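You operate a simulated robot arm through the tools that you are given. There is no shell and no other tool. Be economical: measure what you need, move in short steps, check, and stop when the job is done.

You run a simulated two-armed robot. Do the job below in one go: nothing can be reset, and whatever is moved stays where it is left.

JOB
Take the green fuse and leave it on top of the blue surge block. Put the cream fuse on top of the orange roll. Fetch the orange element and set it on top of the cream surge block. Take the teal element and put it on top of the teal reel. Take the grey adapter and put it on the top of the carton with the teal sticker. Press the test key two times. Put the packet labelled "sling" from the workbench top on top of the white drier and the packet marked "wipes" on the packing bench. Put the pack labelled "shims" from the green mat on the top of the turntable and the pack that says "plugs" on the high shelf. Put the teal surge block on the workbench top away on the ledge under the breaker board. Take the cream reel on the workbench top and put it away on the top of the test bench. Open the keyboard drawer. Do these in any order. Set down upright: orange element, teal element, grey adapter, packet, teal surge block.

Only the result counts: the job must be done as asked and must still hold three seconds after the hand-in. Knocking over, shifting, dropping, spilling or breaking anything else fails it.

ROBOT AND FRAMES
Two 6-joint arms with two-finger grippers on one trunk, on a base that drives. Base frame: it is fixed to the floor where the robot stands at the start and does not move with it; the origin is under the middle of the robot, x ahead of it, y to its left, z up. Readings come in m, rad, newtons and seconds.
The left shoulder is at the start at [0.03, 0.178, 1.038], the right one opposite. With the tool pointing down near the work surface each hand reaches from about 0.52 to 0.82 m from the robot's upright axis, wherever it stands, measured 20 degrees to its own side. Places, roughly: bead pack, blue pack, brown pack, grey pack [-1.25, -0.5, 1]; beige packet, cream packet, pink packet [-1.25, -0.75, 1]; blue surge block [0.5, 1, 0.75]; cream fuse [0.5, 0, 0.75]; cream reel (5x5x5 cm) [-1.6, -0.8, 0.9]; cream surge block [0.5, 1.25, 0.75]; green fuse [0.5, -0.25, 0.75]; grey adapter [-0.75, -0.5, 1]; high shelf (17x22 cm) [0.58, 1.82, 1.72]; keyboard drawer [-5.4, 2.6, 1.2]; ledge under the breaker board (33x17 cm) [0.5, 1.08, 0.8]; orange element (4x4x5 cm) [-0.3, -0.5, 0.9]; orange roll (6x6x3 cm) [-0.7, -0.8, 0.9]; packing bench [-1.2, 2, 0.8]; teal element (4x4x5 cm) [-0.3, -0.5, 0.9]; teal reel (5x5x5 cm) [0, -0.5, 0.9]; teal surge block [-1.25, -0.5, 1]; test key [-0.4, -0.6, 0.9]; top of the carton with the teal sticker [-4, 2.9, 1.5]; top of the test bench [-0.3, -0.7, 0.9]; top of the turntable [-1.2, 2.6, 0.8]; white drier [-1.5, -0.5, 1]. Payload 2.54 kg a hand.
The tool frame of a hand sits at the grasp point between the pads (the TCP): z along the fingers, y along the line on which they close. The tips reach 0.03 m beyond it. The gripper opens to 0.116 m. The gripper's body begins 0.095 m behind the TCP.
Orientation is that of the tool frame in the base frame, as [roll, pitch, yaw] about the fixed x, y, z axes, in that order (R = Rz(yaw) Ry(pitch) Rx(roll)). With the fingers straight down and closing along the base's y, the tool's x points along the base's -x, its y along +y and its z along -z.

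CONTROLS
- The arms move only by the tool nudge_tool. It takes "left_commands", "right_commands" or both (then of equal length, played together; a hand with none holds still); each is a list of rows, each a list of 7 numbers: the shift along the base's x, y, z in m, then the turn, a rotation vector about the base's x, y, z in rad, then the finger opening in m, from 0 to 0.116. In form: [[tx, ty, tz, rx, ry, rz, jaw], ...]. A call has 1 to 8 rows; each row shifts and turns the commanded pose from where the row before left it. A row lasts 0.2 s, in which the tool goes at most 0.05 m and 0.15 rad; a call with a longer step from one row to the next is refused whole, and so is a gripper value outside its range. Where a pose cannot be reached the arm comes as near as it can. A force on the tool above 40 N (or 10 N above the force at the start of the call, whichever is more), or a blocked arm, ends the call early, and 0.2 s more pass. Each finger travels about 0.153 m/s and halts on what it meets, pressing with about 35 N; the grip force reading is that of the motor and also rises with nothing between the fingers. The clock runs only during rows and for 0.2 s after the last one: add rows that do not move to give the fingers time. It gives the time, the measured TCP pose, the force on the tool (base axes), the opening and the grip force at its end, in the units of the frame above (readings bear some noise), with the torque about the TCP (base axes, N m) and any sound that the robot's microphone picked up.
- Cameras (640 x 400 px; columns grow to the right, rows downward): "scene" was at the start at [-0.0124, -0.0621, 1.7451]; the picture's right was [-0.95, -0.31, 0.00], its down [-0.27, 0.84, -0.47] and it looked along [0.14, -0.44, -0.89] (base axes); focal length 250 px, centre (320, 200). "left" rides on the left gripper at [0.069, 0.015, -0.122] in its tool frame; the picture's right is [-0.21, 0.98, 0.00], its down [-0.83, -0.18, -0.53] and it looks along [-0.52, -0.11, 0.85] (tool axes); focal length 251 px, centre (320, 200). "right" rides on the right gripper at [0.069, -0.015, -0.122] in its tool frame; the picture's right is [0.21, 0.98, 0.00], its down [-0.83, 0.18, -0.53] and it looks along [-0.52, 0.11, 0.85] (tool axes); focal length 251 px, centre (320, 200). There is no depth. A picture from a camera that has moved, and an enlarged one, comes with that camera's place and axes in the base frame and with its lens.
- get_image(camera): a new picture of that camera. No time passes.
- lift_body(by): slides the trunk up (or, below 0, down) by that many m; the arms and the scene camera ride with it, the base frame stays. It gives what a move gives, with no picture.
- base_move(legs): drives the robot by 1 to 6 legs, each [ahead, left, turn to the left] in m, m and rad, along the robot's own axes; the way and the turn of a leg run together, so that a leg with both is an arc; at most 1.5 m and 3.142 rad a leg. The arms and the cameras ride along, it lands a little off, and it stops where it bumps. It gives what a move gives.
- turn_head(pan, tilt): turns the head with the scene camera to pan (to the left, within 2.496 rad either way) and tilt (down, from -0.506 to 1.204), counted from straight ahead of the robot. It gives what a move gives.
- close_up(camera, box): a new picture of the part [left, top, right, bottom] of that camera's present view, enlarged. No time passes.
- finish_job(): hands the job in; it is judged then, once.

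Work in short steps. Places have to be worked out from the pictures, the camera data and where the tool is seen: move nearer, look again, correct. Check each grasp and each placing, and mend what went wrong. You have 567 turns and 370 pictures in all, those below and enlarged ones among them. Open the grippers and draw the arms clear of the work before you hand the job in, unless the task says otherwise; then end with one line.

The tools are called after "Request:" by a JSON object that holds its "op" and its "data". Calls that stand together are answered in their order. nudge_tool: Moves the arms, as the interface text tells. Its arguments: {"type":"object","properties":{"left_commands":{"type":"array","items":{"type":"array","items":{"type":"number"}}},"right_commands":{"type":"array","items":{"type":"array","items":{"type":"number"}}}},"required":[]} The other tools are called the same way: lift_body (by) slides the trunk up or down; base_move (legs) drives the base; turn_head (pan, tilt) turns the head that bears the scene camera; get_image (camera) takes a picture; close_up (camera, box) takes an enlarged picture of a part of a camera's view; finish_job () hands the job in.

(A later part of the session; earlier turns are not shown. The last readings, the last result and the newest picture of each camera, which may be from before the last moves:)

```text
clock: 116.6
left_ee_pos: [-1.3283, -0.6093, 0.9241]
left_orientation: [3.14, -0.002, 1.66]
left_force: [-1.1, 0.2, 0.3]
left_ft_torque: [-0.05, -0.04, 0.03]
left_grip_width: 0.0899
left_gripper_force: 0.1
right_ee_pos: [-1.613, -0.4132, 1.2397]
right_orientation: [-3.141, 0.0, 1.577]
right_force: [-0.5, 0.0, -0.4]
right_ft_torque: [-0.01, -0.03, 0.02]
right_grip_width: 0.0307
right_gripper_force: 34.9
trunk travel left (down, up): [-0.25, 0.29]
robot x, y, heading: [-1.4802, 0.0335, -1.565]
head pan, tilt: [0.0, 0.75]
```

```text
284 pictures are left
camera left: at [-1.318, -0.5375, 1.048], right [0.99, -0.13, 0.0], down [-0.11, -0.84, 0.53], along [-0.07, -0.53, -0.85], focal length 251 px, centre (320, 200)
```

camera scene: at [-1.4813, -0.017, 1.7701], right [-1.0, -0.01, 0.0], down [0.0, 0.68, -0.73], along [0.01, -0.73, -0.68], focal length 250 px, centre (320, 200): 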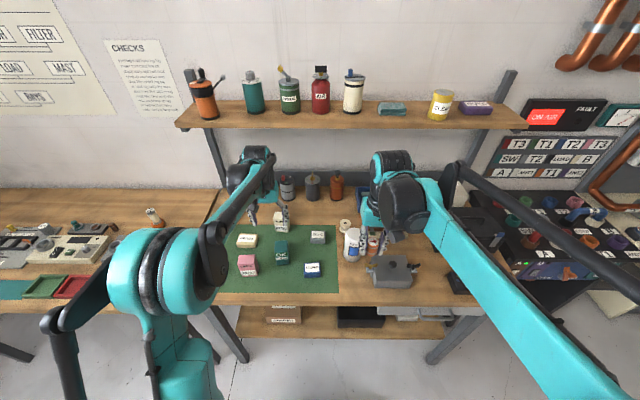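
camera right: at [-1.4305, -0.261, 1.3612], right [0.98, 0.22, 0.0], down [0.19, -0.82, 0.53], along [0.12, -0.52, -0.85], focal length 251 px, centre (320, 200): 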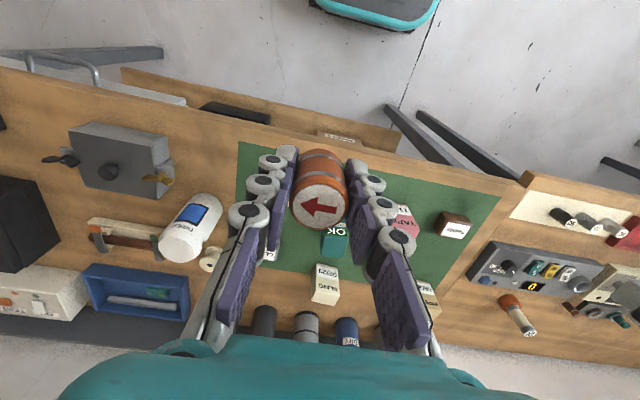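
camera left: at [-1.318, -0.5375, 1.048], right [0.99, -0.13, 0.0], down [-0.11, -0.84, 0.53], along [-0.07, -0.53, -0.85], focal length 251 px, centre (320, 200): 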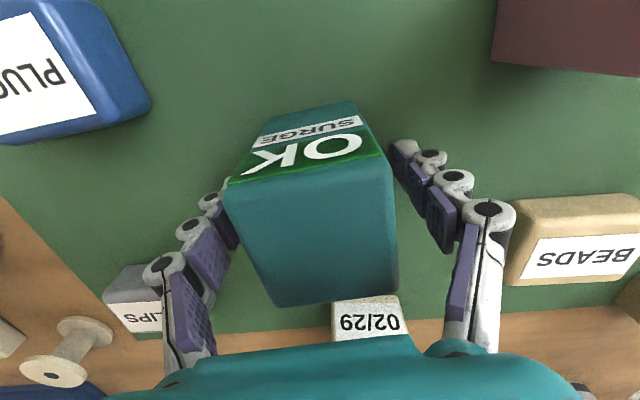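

The block's top is really at z≈0.984 (bench higher than thought) with centre y≈-0.591. I shift +1.7 cm in y and close at this height.

Request:
{"op": "nudge_tool", "data": {"left_commands": [[0, 0.017, 0, 0, 0, 0, 0.09], [0, 0, 0, 0, 0, 0, 0.06], [0, 0, 0, 0, 0, 0, 0.0], [0, 0, 0, 0, 0, 0, 0.0], [0, 0, 0, 0, 0, 0, 0.0]]}}

Request:
{"op": "get_image", "data": {"camera": "left"}}

Request:
{"op": "close_up", "data": {"camera": "scene", "box": [220, 190, 360, 300]}}

```text
clock: 117.3
left_ee_pos: [-1.3302, -0.5892, 0.9287]
left_orientation: [-3.141, 0.003, 1.661]
left_force: [-1.2, 6.0, 33.3]
left_ft_torque: [0.25, -0.02, 0.03]
left_grip_width: 0.0491
left_gripper_force: 34.9
right_ee_pos: [-1.6138, -0.41, 1.2411]
right_orientation: [-3.141, 0.003, 1.577]
right_force: [0.1, 0.3, -1.4]
right_ft_torque: [0.01, 0.02, 0.03]
right_grip_width: 0.0309
right_gripper_force: 35.2
trunk travel left (down, up): [-0.25, 0.29]
robot x, y, heading: [-1.48, 0.0348, -1.557]
head pan, tilt: [0.0, 0.75]
stopped in row 3 (left hand): the force on the tool passed its limit at 48 N (the readings are from after the stop); the commanded pose is now the measured one
```

```text
283 pictures are left
camera left: at [-1.3189, -0.5179, 1.0517], right [0.99, -0.13, 0.0], down [-0.11, -0.84, 0.54], along [-0.07, -0.53, -0.84], focal length 251 px, centre (320, 200)
```

left: 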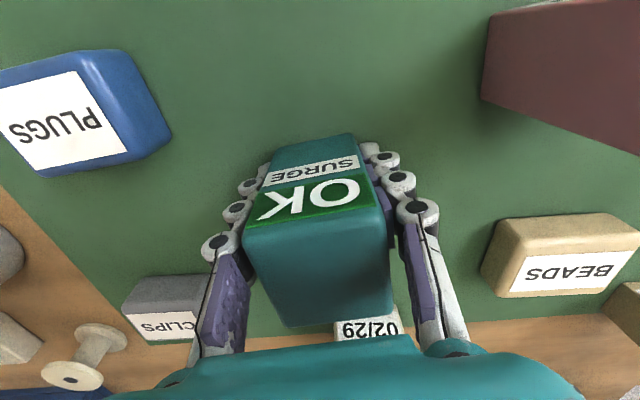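

```text
3.64 times, centred on (290, 245) of scene
camera zoom: at [-1.4823, -0.0144, 1.7705], right [-1.0, -0.01, 0.0], down [0.0, 0.68, -0.73], along [0.01, -0.73, -0.68], focal length 909 px, centre (429, 36)
```

zoom: 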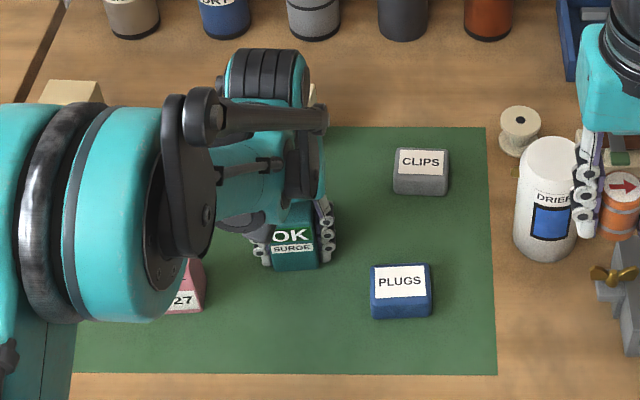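

The fingertips met the mat (mat z≈0.897), and the block is gripped (0.049). I lift it.

Request:
{"op": "nudge_tool", "data": {"left_commands": [[0, 0, 0.003, 0, 0, 0, 0], [0, 0, 0, 0, 0, 0, 0], [0, 0, 0.03, 0, 0, 0, 0], [0, 0, 0.045, 0, 0, 0, 0], [0, 0, 0.045, 0, 0, 0, 0], [0, 0, 0.045, 0, 0, 0, 0], [0, 0, 0.045, 0, 0, 0, 0]]}}

Request:
{"op": "get_image", "data": {"camera": "left"}}

Request:
{"op": "close_up", "data": {"camera": "scene", "box": [320, 170, 520, 300]}}

```text
clock: 118.9
left_ee_pos: [-1.3251, -0.5912, 1.1395]
left_orientation: [3.141, 0.003, 1.66]
left_force: [0.9, -0.2, -1.9]
left_ft_torque: [-0.02, 0.02, 0.0]
left_grip_width: 0.049
left_gripper_force: 34.4
right_ee_pos: [-1.6131, -0.4129, 1.2405]
right_orientation: [3.141, -0.002, 1.576]
right_force: [0.4, 0.2, -1.4]
right_ft_torque: [0.01, -0.01, 0.0]
right_grip_width: 0.0306
right_gripper_force: 35.3
trunk travel left (down, up): [-0.25, 0.29]
robot x, y, heading: [-1.4791, 0.0347, -1.568]
head pan, tilt: [0.0, 0.75]
```

```text
281 pictures are left
camera left: at [-1.316, -0.5207, 1.2625], right [0.99, -0.13, 0.0], down [-0.11, -0.84, 0.54], along [-0.07, -0.53, -0.84], focal length 251 px, centre (320, 200)
```

left: 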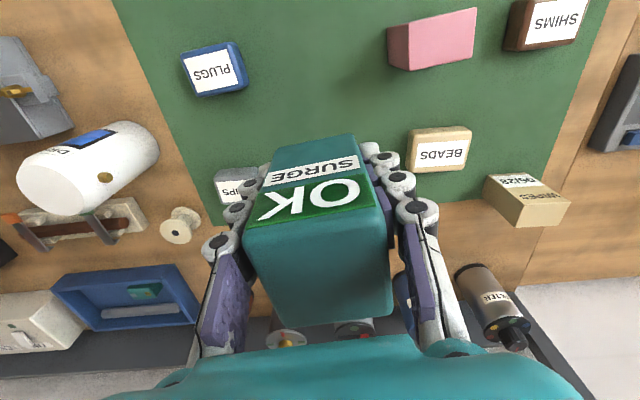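

```text
3.08 times, centred on (420, 235) of scene
camera zoom: at [-1.4812, -0.0187, 1.77], right [-1.0, -0.01, 0.0], down [0.0, 0.68, -0.73], along [0.01, -0.73, -0.68], focal length 770 px, centre (12, 92)
```

zoom: 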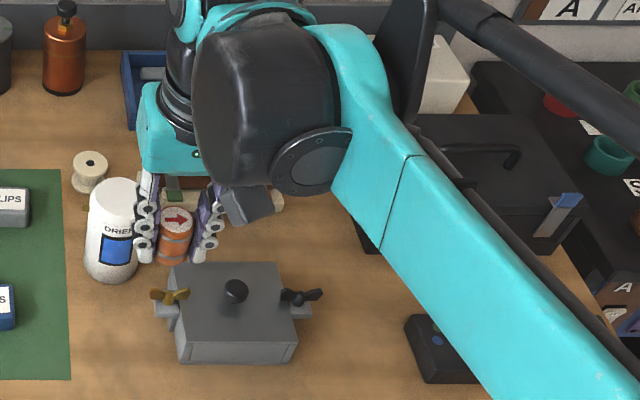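

White drier bottle and cream spool located for later. I retract both hands and drive to the breaker ledge with the orange element and the teal block.

Request:
{"op": "nudge_tool", "data": {"left_commands": [[0, 0.045, 0.02, 0, 0, 0, 0], [0, 0.045, 0.02, 0, 0, 0, 0], [0, 0.045, 0.02, 0, 0, 0, 0], [0, 0.045, 0.02, 0, 0, 0, 0], [0, 0, 0, 0, 0, 0, 0]]}}

Request:
{"op": "base_move", "data": {"legs": [[-0.45, 0, 0], [0, 0, 1.565], [1.2, 0, 0]]}}

Request:
{"op": "turn_head", "data": {"pan": 0.2, "tilt": 0.8}}

Request:
{"op": "get_image", "data": {"camera": "scene"}}

```text
clock: 120.1
left_ee_pos: [-1.3281, -0.4124, 1.2171]
left_orientation: [-3.141, -0.002, 1.659]
left_force: [-1.3, -0.4, -1.8]
left_ft_torque: [0.05, 0.01, 0.02]
left_grip_width: 0.049
left_gripper_force: 34.8
right_ee_pos: [-1.613, -0.416, 1.2395]
right_orientation: [-3.141, -0.004, 1.578]
right_force: [0.8, -0.7, -1.4]
right_ft_torque: [0.06, -0.02, 0.07]
right_grip_width: 0.0307
right_gripper_force: 35.7
trunk travel left (down, up): [-0.25, 0.29]
robot x, y, heading: [-1.4812, 0.0355, -1.556]
head pan, tilt: [0.0, 0.75]
```

```text
clock: 132.3
left_ee_pos: [0.1558, 0.6259, 1.2189]
left_orientation: [-3.141, 0.001, -3.071]
left_force: [0.4, 0.3, -1.6]
left_ft_torque: [0.0, 0.02, -0.01]
left_grip_width: 0.0489
left_gripper_force: 34.4
right_ee_pos: [0.1521, 0.3404, 1.241]
right_orientation: [3.141, 0.001, 3.133]
right_force: [0.4, 0.0, -1.4]
right_ft_torque: [0.01, -0.02, -0.02]
right_grip_width: 0.0307
right_gripper_force: 34.9
trunk travel left (down, up): [-0.25, 0.29]
robot x, y, heading: [-0.2897, 0.4814, -0.011]
head pan, tilt: [0.0, 0.75]
```

```text
clock: 133.0
left_ee_pos: [0.1545, 0.6251, 1.2177]
left_orientation: [-3.141, 0.003, -3.072]
left_force: [-0.3, 0.0, -1.9]
left_ft_torque: [0.02, 0.02, 0.02]
left_grip_width: 0.0488
left_gripper_force: 35.2
right_ee_pos: [0.1536, 0.3407, 1.2395]
right_orientation: [3.14, 0.0, 3.131]
right_force: [-0.4, 1.0, -1.5]
right_ft_torque: [-0.01, 0.04, -0.01]
right_grip_width: 0.0308
right_gripper_force: 34.9
trunk travel left (down, up): [-0.25, 0.29]
robot x, y, heading: [-0.2911, 0.4803, -0.011]
head pan, tilt: [0.201, 0.799]
```

```text
279 pictures are left
camera scene: at [-0.2457, 0.496, 1.7661], right [0.19, -0.98, 0.0], down [-0.7, -0.13, -0.7], along [0.68, 0.13, -0.72], focal length 250 px, centre (320, 200)
```

scene: 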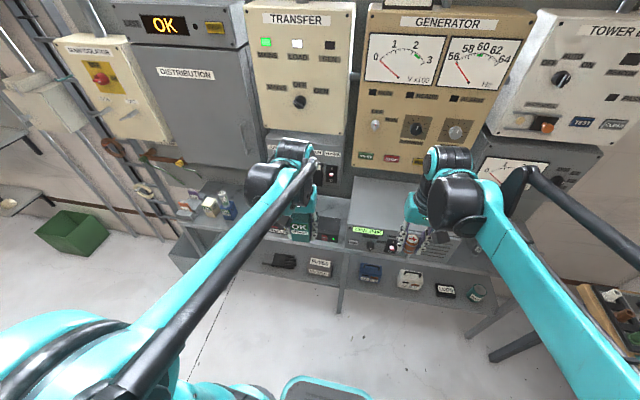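

I drive to the spot for the right hand over the cream block.

Request:
{"op": "base_move", "data": {"legs": [[0, 0.82, 0.011], [0.22, 0, 0]]}}

Request:
{"op": "turn_head", "data": {"pan": -0.1, "tilt": 0.95}}

Request:
{"op": "get_image", "data": {"camera": "scene"}}

Request:
{"op": "get_image", "data": {"camera": "right"}}

```text
clock: 138.7
left_ee_pos: [0.375, 1.4503, 1.2177]
left_orientation: [-3.14, 0.001, -3.054]
left_force: [0.1, 0.4, -2.2]
left_ft_torque: [0.04, 0.06, 0.02]
left_grip_width: 0.0489
left_gripper_force: 34.9
right_ee_pos: [0.3774, 1.1635, 1.2399]
right_orientation: [-3.14, -0.001, -3.138]
right_force: [0.0, 0.2, -1.3]
right_ft_torque: [-0.02, 0.02, 0.01]
right_grip_width: 0.0305
right_gripper_force: 34.9
trunk travel left (down, up): [-0.25, 0.29]
robot x, y, heading: [-0.0723, 1.2994, 0.005]
head pan, tilt: [0.201, 0.799]
```

```text
clock: 139.5
left_ee_pos: [0.3735, 1.4497, 1.2185]
left_orientation: [3.141, 0.001, -3.055]
left_force: [-0.3, -0.2, -1.0]
left_ft_torque: [-0.02, 0.01, 0.0]
left_grip_width: 0.0492
left_gripper_force: 34.8
right_ee_pos: [0.3755, 1.1651, 1.2396]
right_orientation: [3.141, 0.001, -3.137]
right_force: [0.3, -0.4, -1.0]
right_ft_torque: [0.01, 0.0, 0.0]
right_grip_width: 0.0308
right_gripper_force: 34.7
trunk travel left (down, up): [-0.25, 0.29]
robot x, y, heading: [-0.0685, 1.2981, 0.001]
head pan, tilt: [-0.099, 0.949]
```

```text
278 pictures are left
camera scene: at [-0.031, 1.2906, 1.7545], right [-0.09, -1.0, 0.0], down [-0.81, 0.08, -0.58], along [0.58, -0.05, -0.81], focal length 250 px, centre (320, 200)
```

scene: 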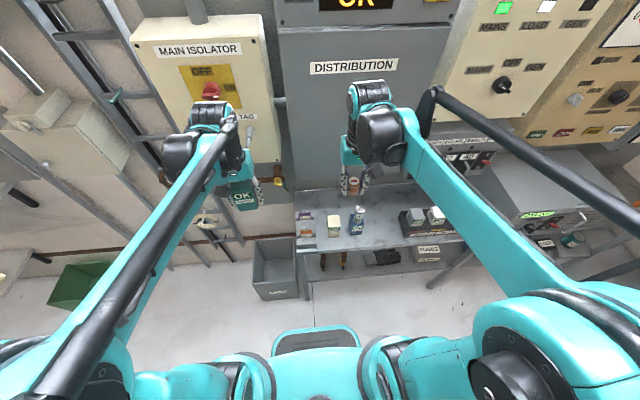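

```text
277 pictures are left
camera right: at [0.3072, 1.1492, 1.3613], right [-0.22, 0.98, 0.0], down [0.82, 0.19, 0.53], along [0.52, 0.12, -0.85], focal length 251 px, centre (320, 200)
```

right: 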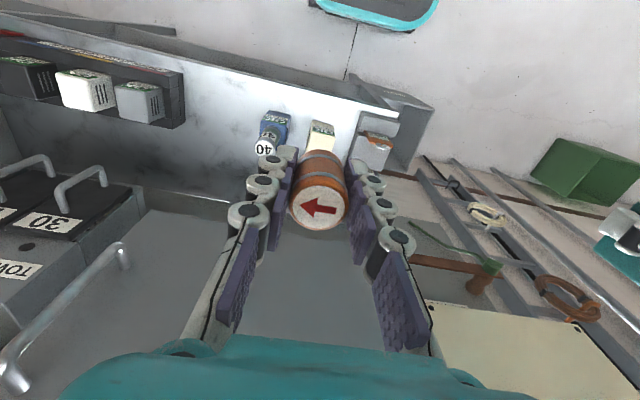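

Cream block top ≈(0.480,1.185,0.885). I move above it.

Request:
{"op": "nudge_tool", "data": {"right_commands": [[0.026, 0.005, -0.03, 0, 0, 0, 0], [0.026, 0.005, -0.03, 0, 0, 0, 0], [0.026, 0.005, -0.03, 0, 0, 0, 0], [0.026, 0.005, -0.035, 0, 0, 0, 0], [0, 0, -0.045, 0, 0, 0, 0], [0, 0, -0.045, 0, 0, 0, 0], [0, 0, -0.035, 0, 0, 0, 0], [0, 0, 0, 0, 0, 0, 0]]}}

Request:
{"op": "close_up", "data": {"camera": "scene", "box": [290, 180, 410, 260]}}

Request:
{"op": "get_image", "data": {"camera": "right"}}

```text
clock: 141.3
left_ee_pos: [0.3746, 1.4485, 1.2176]
left_orientation: [-3.141, 0.001, -3.057]
left_force: [-0.8, 0.6, -2.3]
left_ft_torque: [-0.01, -0.02, 0.04]
left_grip_width: 0.0489
left_gripper_force: 34.6
right_ee_pos: [0.4797, 1.1852, 0.9875]
right_orientation: [3.141, 0.001, -3.137]
right_force: [-0.7, 0.2, -1.7]
right_ft_torque: [0.0, 0.01, 0.01]
right_grip_width: 0.0304
right_gripper_force: 35.1
trunk travel left (down, up): [-0.25, 0.29]
robot x, y, heading: [-0.0696, 1.2993, 0.007]
head pan, tilt: [-0.099, 0.949]
```

```text
5.00 times, centred on (350, 220) of scene
camera zoom: at [-0.0308, 1.2906, 1.7545], right [-0.09, -1.0, 0.0], down [-0.81, 0.08, -0.58], along [0.58, -0.05, -0.81], focal length 1250 px, centre (170, 100)
```

zoom: 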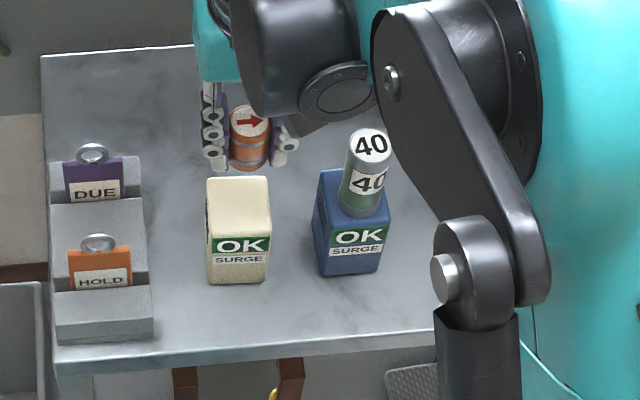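

```text
275 pictures are left
camera right: at [0.4101, 1.1697, 1.1092], right [-0.22, 0.98, 0.0], down [0.82, 0.19, 0.53], along [0.52, 0.12, -0.85], focal length 251 px, centre (320, 200)
```

right: 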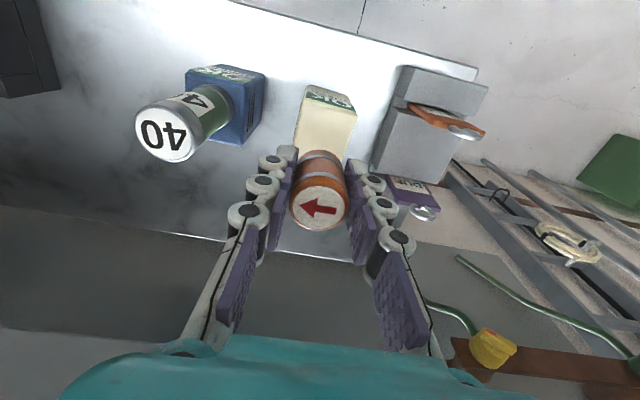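

Adjust slightly (centre (0.478,1.189)) and lower toward contact.

Request:
{"op": "nudge_tool", "data": {"right_commands": [[-0.002, 0.004, -0.03, 0, 0, 0, 0], [0, 0, -0.025, 0, 0, 0, 0], [0, 0, -0.004, 0, 0, 0, 0], [0, 0, 0, 0, 0, 0, 0]]}}

Request:
{"op": "nudge_tool", "data": {"right_commands": [[0, 0, -0.004, 0, 0, 0, 0], [0, 0, 0, 0, 0, 0, 0]]}}

Request:
{"op": "close_up", "data": {"camera": "scene", "box": [290, 180, 410, 260]}}

```text
clock: 142.3
left_ee_pos: [0.3751, 1.4489, 1.2191]
left_orientation: [3.142, 0.0, -3.055]
left_force: [-0.1, 0.8, -1.2]
left_ft_torque: [-0.01, 0.03, -0.02]
left_grip_width: 0.0489
left_gripper_force: 35.0
right_ee_pos: [0.4783, 1.1881, 0.9315]
right_orientation: [-3.14, 0.001, -3.137]
right_force: [0.4, -0.4, -1.3]
right_ft_torque: [-0.02, 0.01, -0.01]
right_grip_width: 0.0306
right_gripper_force: 35.1
trunk travel left (down, up): [-0.25, 0.29]
robot x, y, heading: [-0.0695, 1.2988, 0.004]
head pan, tilt: [-0.099, 0.949]
```

```text
clock: 142.9
left_ee_pos: [0.3748, 1.4489, 1.2171]
left_orientation: [3.14, 0.001, -3.055]
left_force: [0.4, -0.4, -1.7]
left_ft_torque: [0.01, 0.04, -0.05]
left_grip_width: 0.0489
left_gripper_force: 35.7
right_ee_pos: [0.4777, 1.1887, 0.9285]
right_orientation: [3.141, 0.0, -3.136]
right_force: [0.5, -0.1, -2.4]
right_ft_torque: [0.0, -0.01, 0.01]
right_grip_width: 0.0309
right_gripper_force: 35.3
trunk travel left (down, up): [-0.25, 0.29]
robot x, y, heading: [-0.0741, 1.2979, 0.005]
head pan, tilt: [-0.099, 0.949]
```

```text
5.00 times, centred on (350, 220) of scene
camera zoom: at [-0.0306, 1.2905, 1.7545], right [-0.09, -1.0, 0.0], down [-0.81, 0.08, -0.58], along [0.58, -0.05, -0.81], focal length 1250 px, centre (170, 100)
```

zoom: 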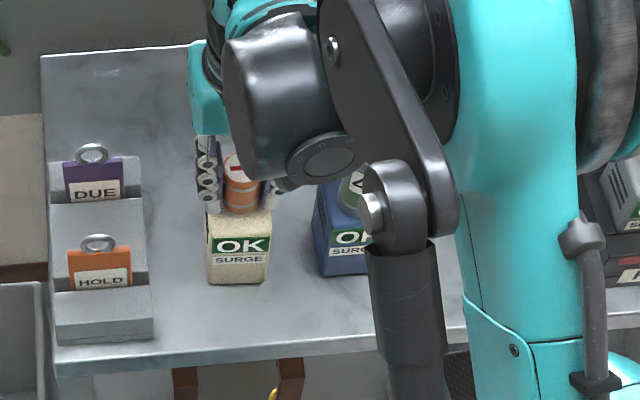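

Request:
{"op": "nudge_tool", "data": {"right_commands": [[0, 0, -0.003, 0, 0, 0, 0], [0, 0, 0, 0, 0, 0, 0]]}}

Request:
{"op": "nudge_tool", "data": {"right_commands": [[0, 0, -0.003, 0, 0, 0, 0], [0, 0, 0, 0, 0, 0, 0]]}}

Request:
{"op": "nudge_tool", "data": {"right_commands": [[0, 0, -0.003, 0, 0, 0, 0], [0, 0, 0, 0, 0, 0, 0]]}}

```text
clock: 143.5
left_ee_pos: [0.3746, 1.4489, 1.2192]
left_orientation: [3.141, 0.002, -3.055]
left_force: [0.1, -0.7, -1.0]
left_ft_torque: [-0.01, 0.02, 0.02]
left_grip_width: 0.0489
left_gripper_force: 35.0
right_ee_pos: [0.4783, 1.1884, 0.9249]
right_orientation: [-3.14, -0.002, -3.136]
right_force: [0.7, 0.4, -1.2]
right_ft_torque: [0.01, 0.02, 0.02]
right_grip_width: 0.0306
right_gripper_force: 34.4
trunk travel left (down, up): [-0.25, 0.29]
robot x, y, heading: [-0.068, 1.3005, 0.0]
head pan, tilt: [-0.099, 0.949]
```

```text
clock: 144.1
left_ee_pos: [0.3762, 1.448, 1.218]
left_orientation: [-3.141, 0.001, -3.057]
left_force: [-0.1, -0.3, -0.8]
left_ft_torque: [-0.03, 0.01, -0.02]
left_grip_width: 0.0489
left_gripper_force: 35.1
right_ee_pos: [0.4786, 1.189, 0.92]
right_orientation: [-3.141, -0.001, -3.136]
right_force: [-0.3, -0.6, -0.9]
right_ft_torque: [0.01, 0.05, 0.02]
right_grip_width: 0.0306
right_gripper_force: 35.2
trunk travel left (down, up): [-0.25, 0.29]
robot x, y, heading: [-0.069, 1.3001, 0.007]
head pan, tilt: [-0.099, 0.949]
```

```text
clock: 144.7
left_ee_pos: [0.3737, 1.449, 1.2193]
left_orientation: [-3.142, 0.003, -3.056]
left_force: [0.4, -0.7, -1.6]
left_ft_torque: [0.02, 0.01, 0.01]
left_grip_width: 0.0489
left_gripper_force: 35.1
right_ee_pos: [0.4793, 1.1871, 0.9192]
right_orientation: [-3.139, 0.003, -3.135]
right_force: [5.5, -1.9, 28.4]
right_ft_torque: [-0.02, -0.31, -0.01]
right_grip_width: 0.0309
right_gripper_force: 35.1
trunk travel left (down, up): [-0.25, 0.29]
robot x, y, heading: [-0.0716, 1.2985, 0.006]
head pan, tilt: [-0.099, 0.949]
```

Contact. I ease up 2 mm, open and rise.

Request:
{"op": "nudge_tool", "data": {"right_commands": [[0, 0, 0.002, 0, 0, 0, 0.0], [0, 0, 0, 0, 0, 0, 0.045], [0, 0, 0, 0, 0, 0, 0.055], [0, 0, 0.03, 0, 0, 0, 0.055], [0, 0, 0.045, 0, 0, 0, 0.055], [0, 0, 0.045, 0, 0, 0, 0.055], [0, 0, 0.045, 0, 0, 0, 0.055], [-0.02, 0, 0.04, 0, 0, 0, 0.055]]}}

Request:
{"op": "get_image", "data": {"camera": "right"}}

Request:
{"op": "close_up", "data": {"camera": "scene", "box": [280, 170, 480, 290]}}

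```text
clock: 146.5
left_ee_pos: [0.3736, 1.4498, 1.22]
left_orientation: [-3.14, 0.003, -3.056]
left_force: [-0.7, -0.7, -1.5]
left_ft_torque: [-0.01, -0.02, 0.0]
left_grip_width: 0.0489
left_gripper_force: 35.0
right_ee_pos: [0.4544, 1.189, 1.1265]
right_orientation: [3.142, 0.002, -3.137]
right_force: [0.1, 0.0, 1.4]
right_ft_torque: [0.0, -0.05, 0.03]
right_grip_width: 0.0552
right_gripper_force: 0.0
trunk travel left (down, up): [-0.25, 0.29]
robot x, y, heading: [-0.0692, 1.3001, 0.004]
head pan, tilt: [-0.099, 0.949]
```

```text
273 pictures are left
camera right: at [0.3856, 1.1735, 1.2474], right [-0.22, 0.98, 0.0], down [0.82, 0.19, 0.53], along [0.52, 0.12, -0.84], focal length 251 px, centre (320, 200)
```

right: 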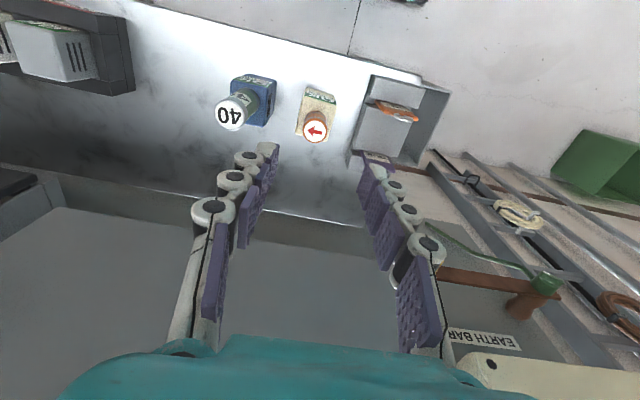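

```text
3.20 times, centred on (380, 230) of scene
camera zoom: at [-0.0334, 1.2904, 1.7546], right [-0.09, -1.0, 0.0], down [-0.81, 0.08, -0.58], along [0.58, -0.05, -0.81], focal length 800 px, centre (128, 104)
```

zoom: 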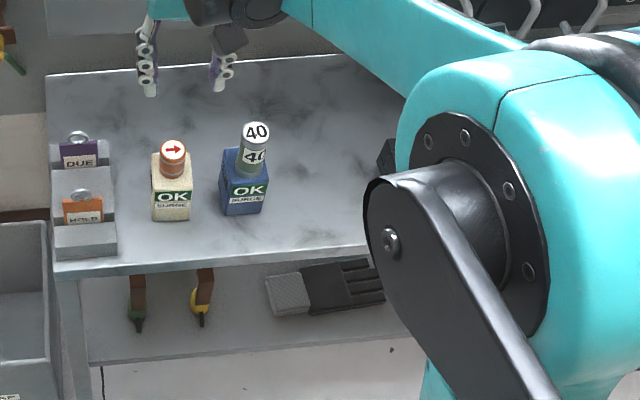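

Orange element stands on the cream block. I shift the base right 0.48 m so that the left hand can set the teal block on the free ledge area near (0.49,0.985).

Request:
{"op": "nudge_tool", "data": {"right_commands": [[-0.03, -0.01, 0.035, 0, 0, 0, 0.055], [-0.03, -0.01, 0.035, 0, 0, 0, 0.055], [-0.03, -0.01, 0.02, 0, 0, 0, 0.055]]}}

Request:
{"op": "base_move", "data": {"legs": [[0, -0.48, 0]]}}

Request:
{"op": "get_image", "data": {"camera": "left"}}

Request:
{"op": "turn_head", "data": {"pan": 0.1, "tilt": 0.95}}

Request:
{"op": "get_image", "data": {"camera": "scene"}}

```text
clock: 147.3
left_ee_pos: [0.3736, 1.4486, 1.2189]
left_orientation: [3.141, 0.001, -3.054]
left_force: [-0.6, -0.9, -2.0]
left_ft_torque: [0.01, -0.06, 0.0]
left_grip_width: 0.0491
left_gripper_force: 34.8
right_ee_pos: [0.3667, 1.1572, 1.2142]
right_orientation: [-3.141, 0.003, -3.137]
right_force: [-0.4, -0.6, 0.5]
right_ft_torque: [0.0, -0.06, 0.03]
right_grip_width: 0.0554
right_gripper_force: 0.1
trunk travel left (down, up): [-0.25, 0.29]
robot x, y, heading: [-0.0725, 1.2999, 0.002]
head pan, tilt: [-0.099, 0.949]
```

```text
clock: 150.1
left_ee_pos: [0.3767, 0.9805, 1.2181]
left_orientation: [-3.14, 0.002, -3.05]
left_force: [0.4, -0.3, -1.3]
left_ft_torque: [0.01, 0.02, -0.01]
left_grip_width: 0.0489
left_gripper_force: 34.7
right_ee_pos: [0.3735, 0.6899, 1.2147]
right_orientation: [-3.141, -0.001, -3.132]
right_force: [-0.4, -1.1, 0.2]
right_ft_torque: [0.04, -0.02, -0.02]
right_grip_width: 0.0552
right_gripper_force: 0.0
trunk travel left (down, up): [-0.25, 0.29]
robot x, y, heading: [-0.0668, 0.8304, 0.014]
head pan, tilt: [-0.099, 0.949]
```

```text
271 pictures are left
camera left: at [0.308, 0.9905, 1.3409], right [0.13, 0.99, 0.0], down [0.84, -0.11, 0.54], along [0.53, -0.07, -0.84], focal length 251 px, centre (320, 200)
```

left: 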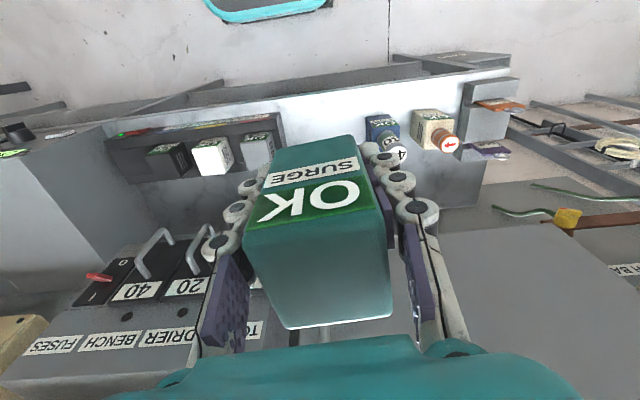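

```text
clock: 150.8
left_ee_pos: [0.3779, 0.9816, 1.2174]
left_orientation: [-3.141, 0.001, -3.051]
left_force: [-0.3, -0.2, -1.6]
left_ft_torque: [0.0, 0.02, 0.03]
left_grip_width: 0.049
left_gripper_force: 35.0
right_ee_pos: [0.3719, 0.6927, 1.2134]
right_orientation: [3.141, 0.0, -3.132]
right_force: [0.0, 0.4, -0.4]
right_ft_torque: [-0.01, 0.0, -0.01]
right_grip_width: 0.0551
right_gripper_force: 0.1
trunk travel left (down, up): [-0.25, 0.29]
robot x, y, heading: [-0.0657, 0.8287, 0.012]
head pan, tilt: [0.099, 0.949]
```

```text
270 pictures are left
camera scene: at [-0.0271, 0.8361, 1.7545], right [0.11, -0.99, 0.0], down [-0.81, -0.09, -0.58], along [0.58, 0.06, -0.81], focal length 250 px, centre (320, 200)
```

scene: 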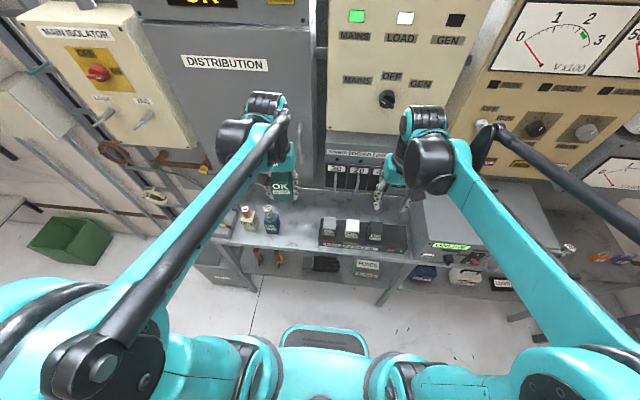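

Rack ends at y≈0.89, blue block starts at y≈1.065, so (0.49,0.98) is free. I move over it, square the yaw and lower.

Request:
{"op": "nudge_tool", "data": {"left_commands": [[0.03, 0, -0.02, 0, 0, -0.045, 0], [0.03, 0, -0.02, 0, 0, -0.045, 0], [0.03, 0, -0.03, 0, 0, 0, 0], [0.023, -0.001, -0.04, 0, 0, 0, 0], [0, 0, -0.045, 0, 0, 0, 0], [0, 0, -0.045, 0, 0, 0, 0], [0, 0, -0.045, 0, 0, 0, 0], [0, 0, 0, 0, 0, 0, 0]]}}

Request:
{"op": "get_image", "data": {"camera": "left"}}

Request:
{"op": "close_up", "data": {"camera": "scene", "box": [210, 170, 410, 290]}}

```text
clock: 152.6
left_ee_pos: [0.4929, 0.9815, 0.9742]
left_orientation: [3.141, 0.0, -3.141]
left_force: [-0.1, 0.1, -1.1]
left_ft_torque: [0.01, -0.01, -0.02]
left_grip_width: 0.0489
left_gripper_force: 34.8
right_ee_pos: [0.3711, 0.6909, 1.2146]
right_orientation: [-3.14, -0.001, -3.132]
right_force: [-0.3, 0.2, 0.4]
right_ft_torque: [0.0, 0.01, -0.01]
right_grip_width: 0.0552
right_gripper_force: 0.1
trunk travel left (down, up): [-0.25, 0.29]
robot x, y, heading: [-0.0646, 0.83, 0.009]
head pan, tilt: [0.099, 0.949]
```

```text
269 pictures are left
camera left: at [0.4241, 0.9977, 1.0962], right [0.21, 0.98, 0.0], down [0.82, -0.18, 0.54], along [0.52, -0.11, -0.84], focal length 251 px, centre (320, 200)
```

left: 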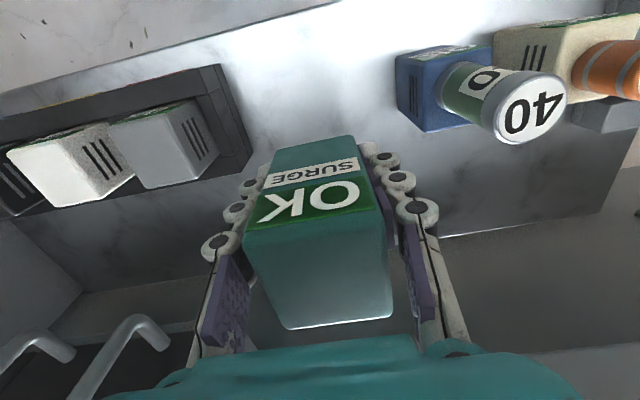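

```text
3.20 times, centred on (310, 230) of scene
camera zoom: at [-0.0279, 0.8357, 1.7546], right [0.11, -0.99, 0.0], down [-0.81, -0.09, -0.58], along [0.58, 0.06, -0.81], focal length 800 px, centre (352, 104)
```

zoom: 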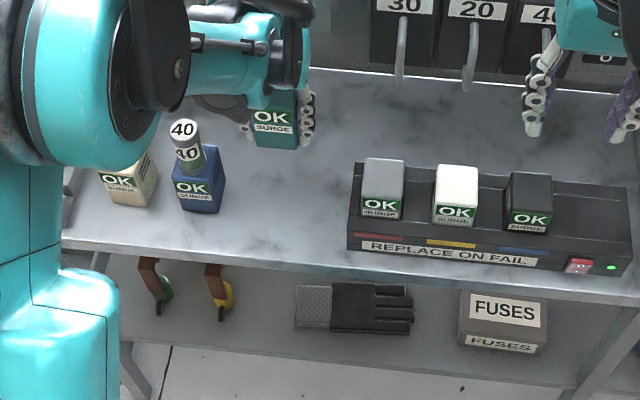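

Clear on both sides. I lower to near the ledge.

Request:
{"op": "nudge_tool", "data": {"left_commands": [[0, 0, -0.045, 0, 0, 0, 0], [0, 0, -0.045, 0, 0, 0, 0], [0, 0, -0.03, 0, 0, 0, 0], [0, 0, -0.005, 0, 0, 0, 0], [0, 0, -0.004, 0, 0, 0, 0], [0, 0, 0, 0, 0, 0, 0]]}}

Request:
{"op": "close_up", "data": {"camera": "scene", "box": [210, 170, 410, 290]}}

```text
clock: 154.0
left_ee_pos: [0.4913, 0.9803, 0.8424]
left_orientation: [3.14, 0.002, -3.141]
left_force: [0.6, 0.4, -1.0]
left_ft_torque: [-0.02, 0.02, -0.02]
left_grip_width: 0.0491
left_gripper_force: 35.0
right_ee_pos: [0.3728, 0.6922, 1.2133]
right_orientation: [-3.141, 0.001, -3.13]
right_force: [0.0, 0.6, -0.6]
right_ft_torque: [0.03, 0.02, 0.02]
right_grip_width: 0.055
right_gripper_force: 0.2
trunk travel left (down, up): [-0.25, 0.29]
robot x, y, heading: [-0.0684, 0.8287, 0.011]
head pan, tilt: [0.099, 0.949]
```

```text
3.20 times, centred on (310, 230) of scene
camera zoom: at [-0.0272, 0.8358, 1.7545], right [0.11, -0.99, 0.0], down [-0.81, -0.09, -0.58], along [0.58, 0.06, -0.81], focal length 800 px, centre (352, 104)
```

zoom: 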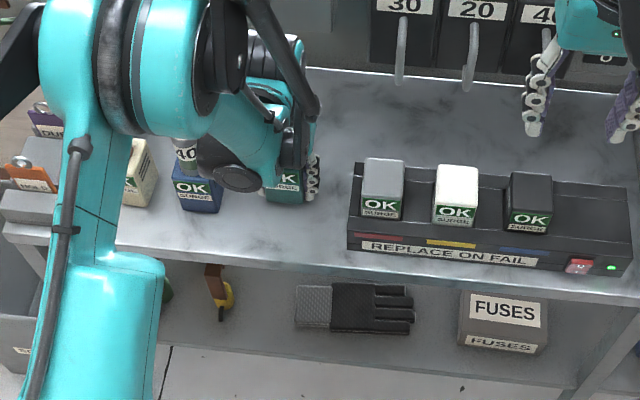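

I check the fuse is not touched by the wrist, using the left camera.

Request:
{"op": "get_image", "data": {"camera": "left"}}

Request:
{"op": "nudge_tool", "data": {"left_commands": [[0, 0, -0.004, 0, 0, 0, 0], [0, 0, 0, 0, 0, 0, 0]]}}

Request:
{"op": "nudge_tool", "data": {"left_commands": [[0, 0, -0.004, 0, 0, 0, 0], [0, 0, 0, 0, 0, 0, 0]]}}

```text
266 pictures are left
camera left: at [0.4222, 0.9967, 0.9658], right [0.21, 0.98, 0.0], down [0.82, -0.18, 0.54], along [0.52, -0.11, -0.84], focal length 251 px, centre (320, 200)
```

left: 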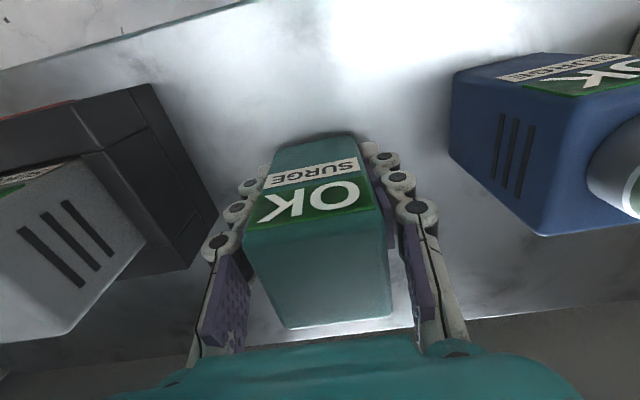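

```text
clock: 154.6
left_ee_pos: [0.4915, 0.9808, 0.839]
left_orientation: [-3.141, 0.003, 3.141]
left_force: [0.6, 0.7, -1.6]
left_ft_torque: [0.02, 0.04, -0.01]
left_grip_width: 0.0491
left_gripper_force: 35.2
right_ee_pos: [0.373, 0.6907, 1.2133]
right_orientation: [3.141, 0.001, -3.133]
right_force: [-0.9, -0.1, 0.3]
right_ft_torque: [0.01, 0.01, -0.02]
right_grip_width: 0.0548
right_gripper_force: 0.1
trunk travel left (down, up): [-0.25, 0.29]
robot x, y, heading: [-0.0675, 0.8312, 0.01]
head pan, tilt: [0.099, 0.949]
```

```text
clock: 155.2
left_ee_pos: [0.4913, 0.981, 0.8354]
left_orientation: [3.142, 0.0, -3.14]
left_force: [0.0, -0.1, -0.8]
left_ft_torque: [0.0, 0.0, 0.0]
left_grip_width: 0.0494
left_gripper_force: 35.3
right_ee_pos: [0.3729, 0.6909, 1.2149]
right_orientation: [3.141, 0.001, -3.131]
right_force: [-0.5, 0.1, 0.1]
right_ft_torque: [0.0, -0.02, -0.01]
right_grip_width: 0.055
right_gripper_force: 0.0
trunk travel left (down, up): [-0.25, 0.29]
robot x, y, heading: [-0.0687, 0.8286, 0.01]
head pan, tilt: [0.099, 0.949]
```

Fuse untouched. A little further down until contact.

Request:
{"op": "nudge_tool", "data": {"left_commands": [[0, 0, -0.003, 0, 0, 0, 0], [0, 0, 0, 0, 0, 0, 0]]}}

Request:
{"op": "nudge_tool", "data": {"left_commands": [[0, 0, -0.003, 0, 0, 0, 0], [0, 0, 0, 0, 0, 0, 0]]}}

Request:
{"op": "nudge_tool", "data": {"left_commands": [[0, 0, -0.003, 0, 0, 0, 0], [0, 0, 0, 0, 0, 0, 0]]}}

```text
clock: 155.8
left_ee_pos: [0.4902, 0.9796, 0.8321]
left_orientation: [3.14, 0.003, -3.141]
left_force: [-0.1, 0.5, -1.2]
left_ft_torque: [-0.01, -0.05, 0.03]
left_grip_width: 0.0492
left_gripper_force: 34.6
right_ee_pos: [0.3726, 0.6914, 1.2136]
right_orientation: [-3.141, 0.001, -3.132]
right_force: [0.6, 0.4, -0.7]
right_ft_torque: [-0.01, -0.03, -0.02]
right_grip_width: 0.0549
right_gripper_force: 0.0
trunk travel left (down, up): [-0.25, 0.29]
robot x, y, heading: [-0.0676, 0.8291, 0.014]
head pan, tilt: [0.099, 0.949]
```

```text
clock: 156.4
left_ee_pos: [0.4908, 0.9802, 0.8305]
left_orientation: [3.14, 0.001, -3.142]
left_force: [-0.1, -0.2, -1.7]
left_ft_torque: [-0.01, 0.02, -0.01]
left_grip_width: 0.0487
left_gripper_force: 34.9
right_ee_pos: [0.373, 0.6923, 1.2144]
right_orientation: [3.141, 0.0, -3.133]
right_force: [-0.8, -0.1, -0.3]
right_ft_torque: [0.01, -0.01, 0.0]
right_grip_width: 0.055
right_gripper_force: 0.0
trunk travel left (down, up): [-0.25, 0.29]
robot x, y, heading: [-0.064, 0.8305, 0.011]
head pan, tilt: [0.099, 0.949]
```

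```text
clock: 157.2
left_ee_pos: [0.4907, 0.9792, 0.8287]
left_orientation: [-3.141, 0.004, -3.141]
left_force: [-1.5, 0.2, 25.0]
left_ft_torque: [-0.25, 0.19, 0.02]
left_grip_width: 0.049
left_gripper_force: 34.7
right_ee_pos: [0.3718, 0.6896, 1.2142]
right_orientation: [3.141, 0.002, -3.131]
right_force: [1.1, -0.4, 0.3]
right_ft_torque: [0.03, -0.01, -0.02]
right_grip_width: 0.055
right_gripper_force: 0.1
trunk travel left (down, up): [-0.25, 0.29]
robot x, y, heading: [-0.0628, 0.8284, 0.009]
head pan, tilt: [0.099, 0.949]
stopped in row 2 (left hand): the force on the tool passed its limit at 41 N (the readings are from after the stop); the commanded pose is now the measured one
```

Contact. I open gently and rise straight.

Request:
{"op": "nudge_tool", "data": {"left_commands": [[0, 0, 0.002, 0, 0, 0, 0.0], [0, 0, 0, 0, 0, 0, 0.06], [0, 0, 0, 0, 0, 0, 0.068], [0, 0, 0.03, 0, 0, 0, 0.068], [0, 0, 0.045, 0, 0, 0, 0.068], [0, 0, 0.045, 0, 0, 0, 0.068], [0, 0, 0.045, 0, 0, 0, 0.068], [0, 0, 0.045, 0, 0, 0, 0.068]]}}

Request:
{"op": "get_image", "data": {"camera": "left"}}

Request:
{"op": "close_up", "data": {"camera": "scene", "box": [210, 170, 410, 290]}}

```text
clock: 159.0
left_ee_pos: [0.4912, 0.9804, 1.0404]
left_orientation: [3.14, 0.003, -3.14]
left_force: [0.5, -0.1, 0.7]
left_ft_torque: [-0.03, -0.04, 0.0]
left_grip_width: 0.0679
left_gripper_force: 0.1
right_ee_pos: [0.3724, 0.6913, 1.2146]
right_orientation: [-3.142, 0.0, -3.132]
right_force: [-0.2, 0.0, 0.6]
right_ft_torque: [0.01, -0.07, 0.01]
right_grip_width: 0.0549
right_gripper_force: 0.0
trunk travel left (down, up): [-0.25, 0.29]
robot x, y, heading: [-0.069, 0.8258, 0.008]
head pan, tilt: [0.099, 0.949]
```

```text
265 pictures are left
camera left: at [0.4222, 0.9958, 1.1637], right [0.21, 0.98, 0.0], down [0.82, -0.18, 0.54], along [0.53, -0.11, -0.84], focal length 251 px, centre (320, 200)
```

left: 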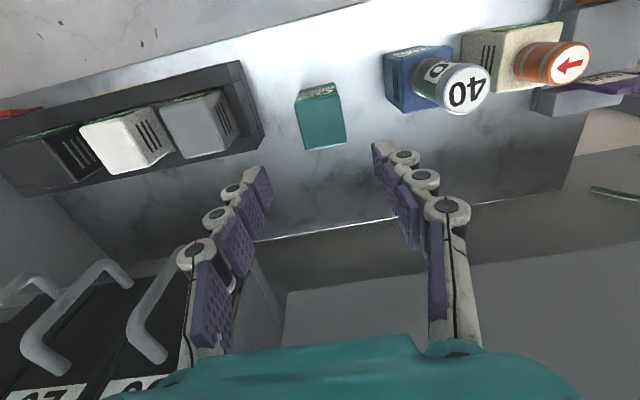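

```text
3.20 times, centred on (310, 230) of scene
camera zoom: at [-0.0284, 0.8358, 1.7546], right [0.11, -0.99, 0.0], down [-0.81, -0.09, -0.58], along [0.58, 0.06, -0.81], focal length 800 px, centre (352, 104)
```

zoom: 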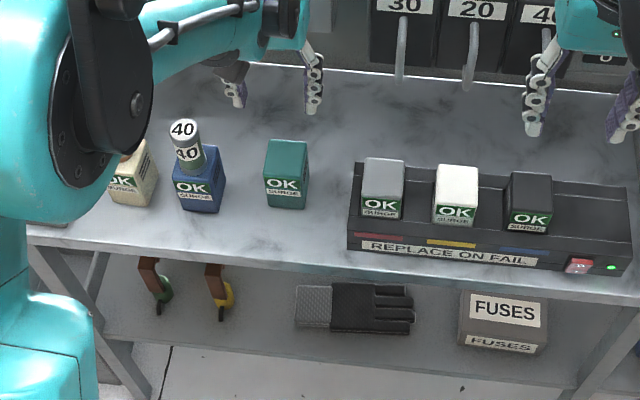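

Teal block set on the ledge. While here I look at the high shelf area to the left.

Request:
{"op": "turn_head", "data": {"pan": 0.9, "tilt": 0.15}}

Request:
{"op": "get_image", "data": {"camera": "scene"}}

```text
clock: 160.1
left_ee_pos: [0.4927, 0.9798, 1.0386]
left_orientation: [3.14, 0.005, -3.139]
left_force: [0.5, 0.4, -0.5]
left_ft_torque: [-0.02, 0.0, -0.03]
left_grip_width: 0.0681
left_gripper_force: 0.1
right_ee_pos: [0.3732, 0.6903, 1.2144]
right_orientation: [-3.141, 0.0, -3.131]
right_force: [0.7, 0.3, 0.0]
right_ft_torque: [-0.02, 0.02, 0.02]
right_grip_width: 0.0549
right_gripper_force: 0.1
trunk travel left (down, up): [-0.25, 0.29]
robot x, y, heading: [-0.0704, 0.8318, 0.011]
head pan, tilt: [0.901, 0.15]
```

```text
263 pictures are left
camera scene: at [-0.0422, 0.9012, 1.8243], right [0.79, -0.61, 0.0], down [-0.09, -0.12, -0.99], along [0.61, 0.78, -0.15], focal length 250 px, centre (320, 200)
```

scene: 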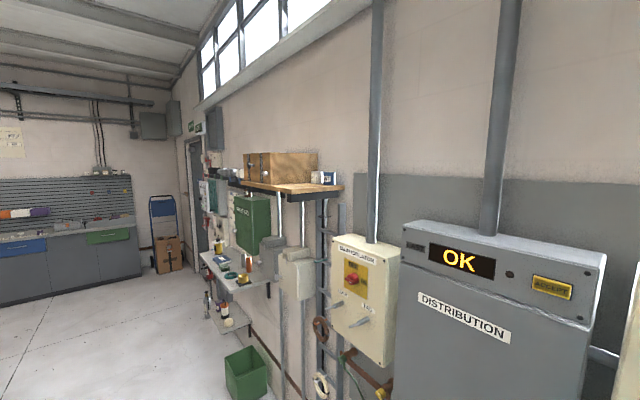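

High shelf seen near (0.58,1.82). I retract and drive back to the workbench.

Request:
{"op": "nudge_tool", "data": {"left_commands": [[-0.01, 0, 0.045, 0, 0, 0, 0.068], [-0.03, 0, 0.035, 0, 0, 0, 0.068], [-0.03, 0, 0.035, 0, 0, 0, 0.068], [-0.03, 0, 0.035, 0, 0, 0, 0.068]]}}

Request:
{"op": "base_move", "data": {"legs": [[-0.35, 0, 0], [0, 0, -1.581], [0.75, 0, 0], [0, -0.86, 0]]}}

Request:
{"op": "turn_head", "data": {"pan": 0.0, "tilt": 0.8}}

Request:
{"op": "get_image", "data": {"camera": "scene"}}

Request:
{"op": "get_image", "data": {"camera": "right"}}

```text
clock: 161.1
left_ee_pos: [0.3908, 0.9785, 1.1886]
left_orientation: [3.141, 0.005, -3.141]
left_force: [0.1, 0.3, -0.5]
left_ft_torque: [0.0, -0.06, -0.02]
left_grip_width: 0.0678
left_gripper_force: 0.1
right_ee_pos: [0.371, 0.6919, 1.2153]
right_orientation: [-3.141, 0.002, -3.132]
right_force: [-0.4, -0.8, 0.4]
right_ft_torque: [0.02, -0.04, 0.01]
right_grip_width: 0.0551
right_gripper_force: 0.1
trunk travel left (down, up): [-0.25, 0.29]
robot x, y, heading: [-0.0669, 0.8303, 0.012]
head pan, tilt: [0.901, 0.15]
```

```text
clock: 175.1
left_ee_pos: [-1.1382, -0.3873, 1.1879]
left_orientation: [3.138, 0.003, 1.565]
left_force: [-0.6, -0.1, -0.5]
left_ft_torque: [-0.02, -0.05, 0.0]
left_grip_width: 0.0681
left_gripper_force: 0.1
right_ee_pos: [-1.4251, -0.3668, 1.2149]
right_orientation: [-3.14, 0.0, 1.572]
right_force: [-0.6, 1.1, 0.0]
right_ft_torque: [0.0, -0.01, -0.02]
right_grip_width: 0.0551
right_gripper_force: 0.0
trunk travel left (down, up): [-0.25, 0.29]
robot x, y, heading: [-1.2847, 0.073, -1.568]
head pan, tilt: [0.901, 0.15]
```

```text
clock: 176.3
left_ee_pos: [-1.1384, -0.3902, 1.1883]
left_orientation: [3.141, 0.004, 1.564]
left_force: [-1.0, -0.2, -0.2]
left_ft_torque: [0.0, 0.0, -0.02]
left_grip_width: 0.0679
left_gripper_force: 0.1
right_ee_pos: [-1.4266, -0.3667, 1.2141]
right_orientation: [3.141, 0.0, 1.572]
right_force: [0.0, 0.2, -0.5]
right_ft_torque: [-0.01, 0.0, 0.01]
right_grip_width: 0.0551
right_gripper_force: 0.0
trunk travel left (down, up): [-0.25, 0.29]
robot x, y, heading: [-1.2889, 0.0734, -1.567]
head pan, tilt: [0.0, 0.799]
```

```text
262 pictures are left
camera scene: at [-1.2856, 0.0206, 1.7661], right [-1.0, 0.0, 0.0], down [0.0, 0.72, -0.7], along [0.0, -0.7, -0.72], focal length 250 px, centre (320, 200)
```

scene: 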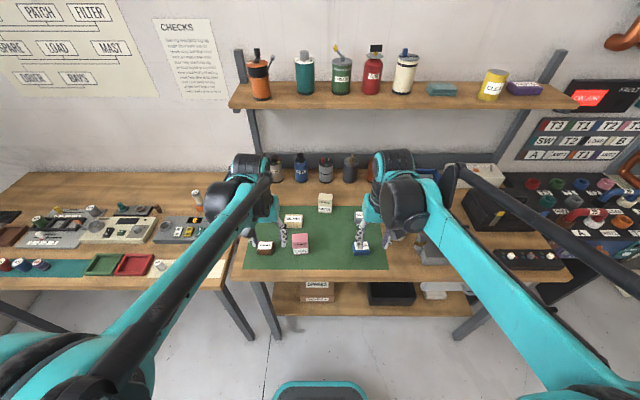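

```text
261 pictures are left
camera right: at [-1.4404, -0.2975, 1.3352], right [0.98, 0.22, 0.0], down [0.18, -0.83, 0.53], along [0.12, -0.52, -0.85], focal length 251 px, centre (320, 200)
```

right: 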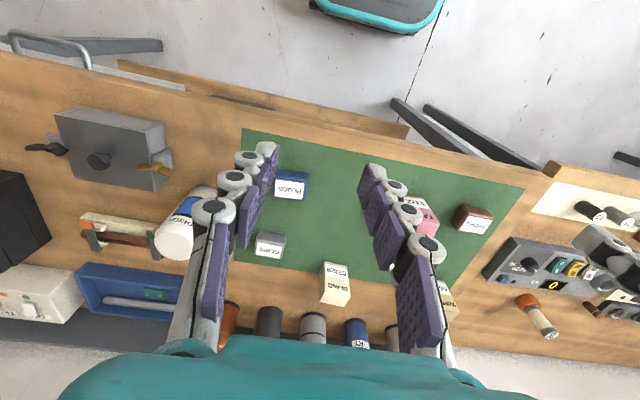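

Estimates: sling packet ≈(-1.305,-0.758, top 0.96); drier top ≈(-1.59,-0.59,1.06). I move ahead 0.1 m and bring the right hand toward the sling packet.

Request:
{"op": "base_move", "data": {"legs": [[0.1, 0.02, 0]]}}

Request:
{"op": "nudge_tool", "data": {"right_commands": [[0.02, -0.04, 0, 0, 0, 0, 0.09], [0.02, -0.04, 0, 0, 0, 0, 0.09], [0.02, -0.04, 0, 0, 0, 0, 0.09], [0.02, -0.04, -0.01, 0, 0, 0, 0.09], [0.02, -0.04, -0.02, 0, 0, 0, 0.09], [0, 0, -0.04, 0, 0, 0, 0.09], [0, 0, 0, 0, 0, 0, 0.09]]}}

Request:
{"op": "get_image", "data": {"camera": "right"}}

```text
clock: 177.4
left_ee_pos: [-1.1174, -0.4897, 1.1883]
left_orientation: [-3.141, 0.004, 1.567]
left_force: [-1.0, -0.9, 0.3]
left_ft_torque: [-0.01, 0.05, 0.03]
left_grip_width: 0.0682
left_gripper_force: 0.1
right_ee_pos: [-1.4031, -0.4676, 1.2134]
right_orientation: [3.14, 0.0, 1.575]
right_force: [0.5, -0.4, -0.5]
right_ft_torque: [0.02, 0.03, 0.04]
right_grip_width: 0.0548
right_gripper_force: 0.0
trunk travel left (down, up): [-0.25, 0.29]
robot x, y, heading: [-1.2614, -0.0243, -1.562]
head pan, tilt: [0.0, 0.799]
```

```text
clock: 179.0
left_ee_pos: [-1.1156, -0.4874, 1.1875]
left_orientation: [3.141, 0.005, 1.568]
left_force: [0.7, -0.4, -0.3]
left_ft_torque: [0.04, 0.02, -0.01]
left_grip_width: 0.068
left_gripper_force: 0.1
right_ee_pos: [-1.3034, -0.6679, 1.1429]
right_orientation: [3.14, 0.001, 1.577]
right_force: [0.2, -0.3, -0.4]
right_ft_torque: [0.04, 0.01, 0.0]
right_grip_width: 0.0899
right_gripper_force: 0.0
trunk travel left (down, up): [-0.25, 0.29]
robot x, y, heading: [-1.2648, -0.0246, -1.563]
head pan, tilt: [0.0, 0.799]
```

```text
260 pictures are left
camera right: at [-1.3195, -0.5981, 1.2638], right [0.98, 0.22, 0.0], down [0.19, -0.82, 0.53], along [0.12, -0.52, -0.85], focal length 251 px, centre (320, 200)
```

right: 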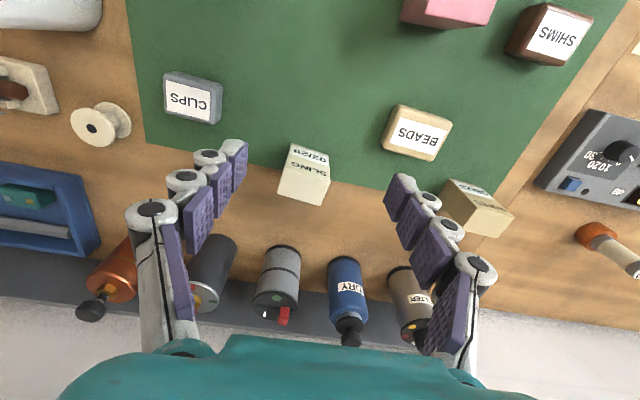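

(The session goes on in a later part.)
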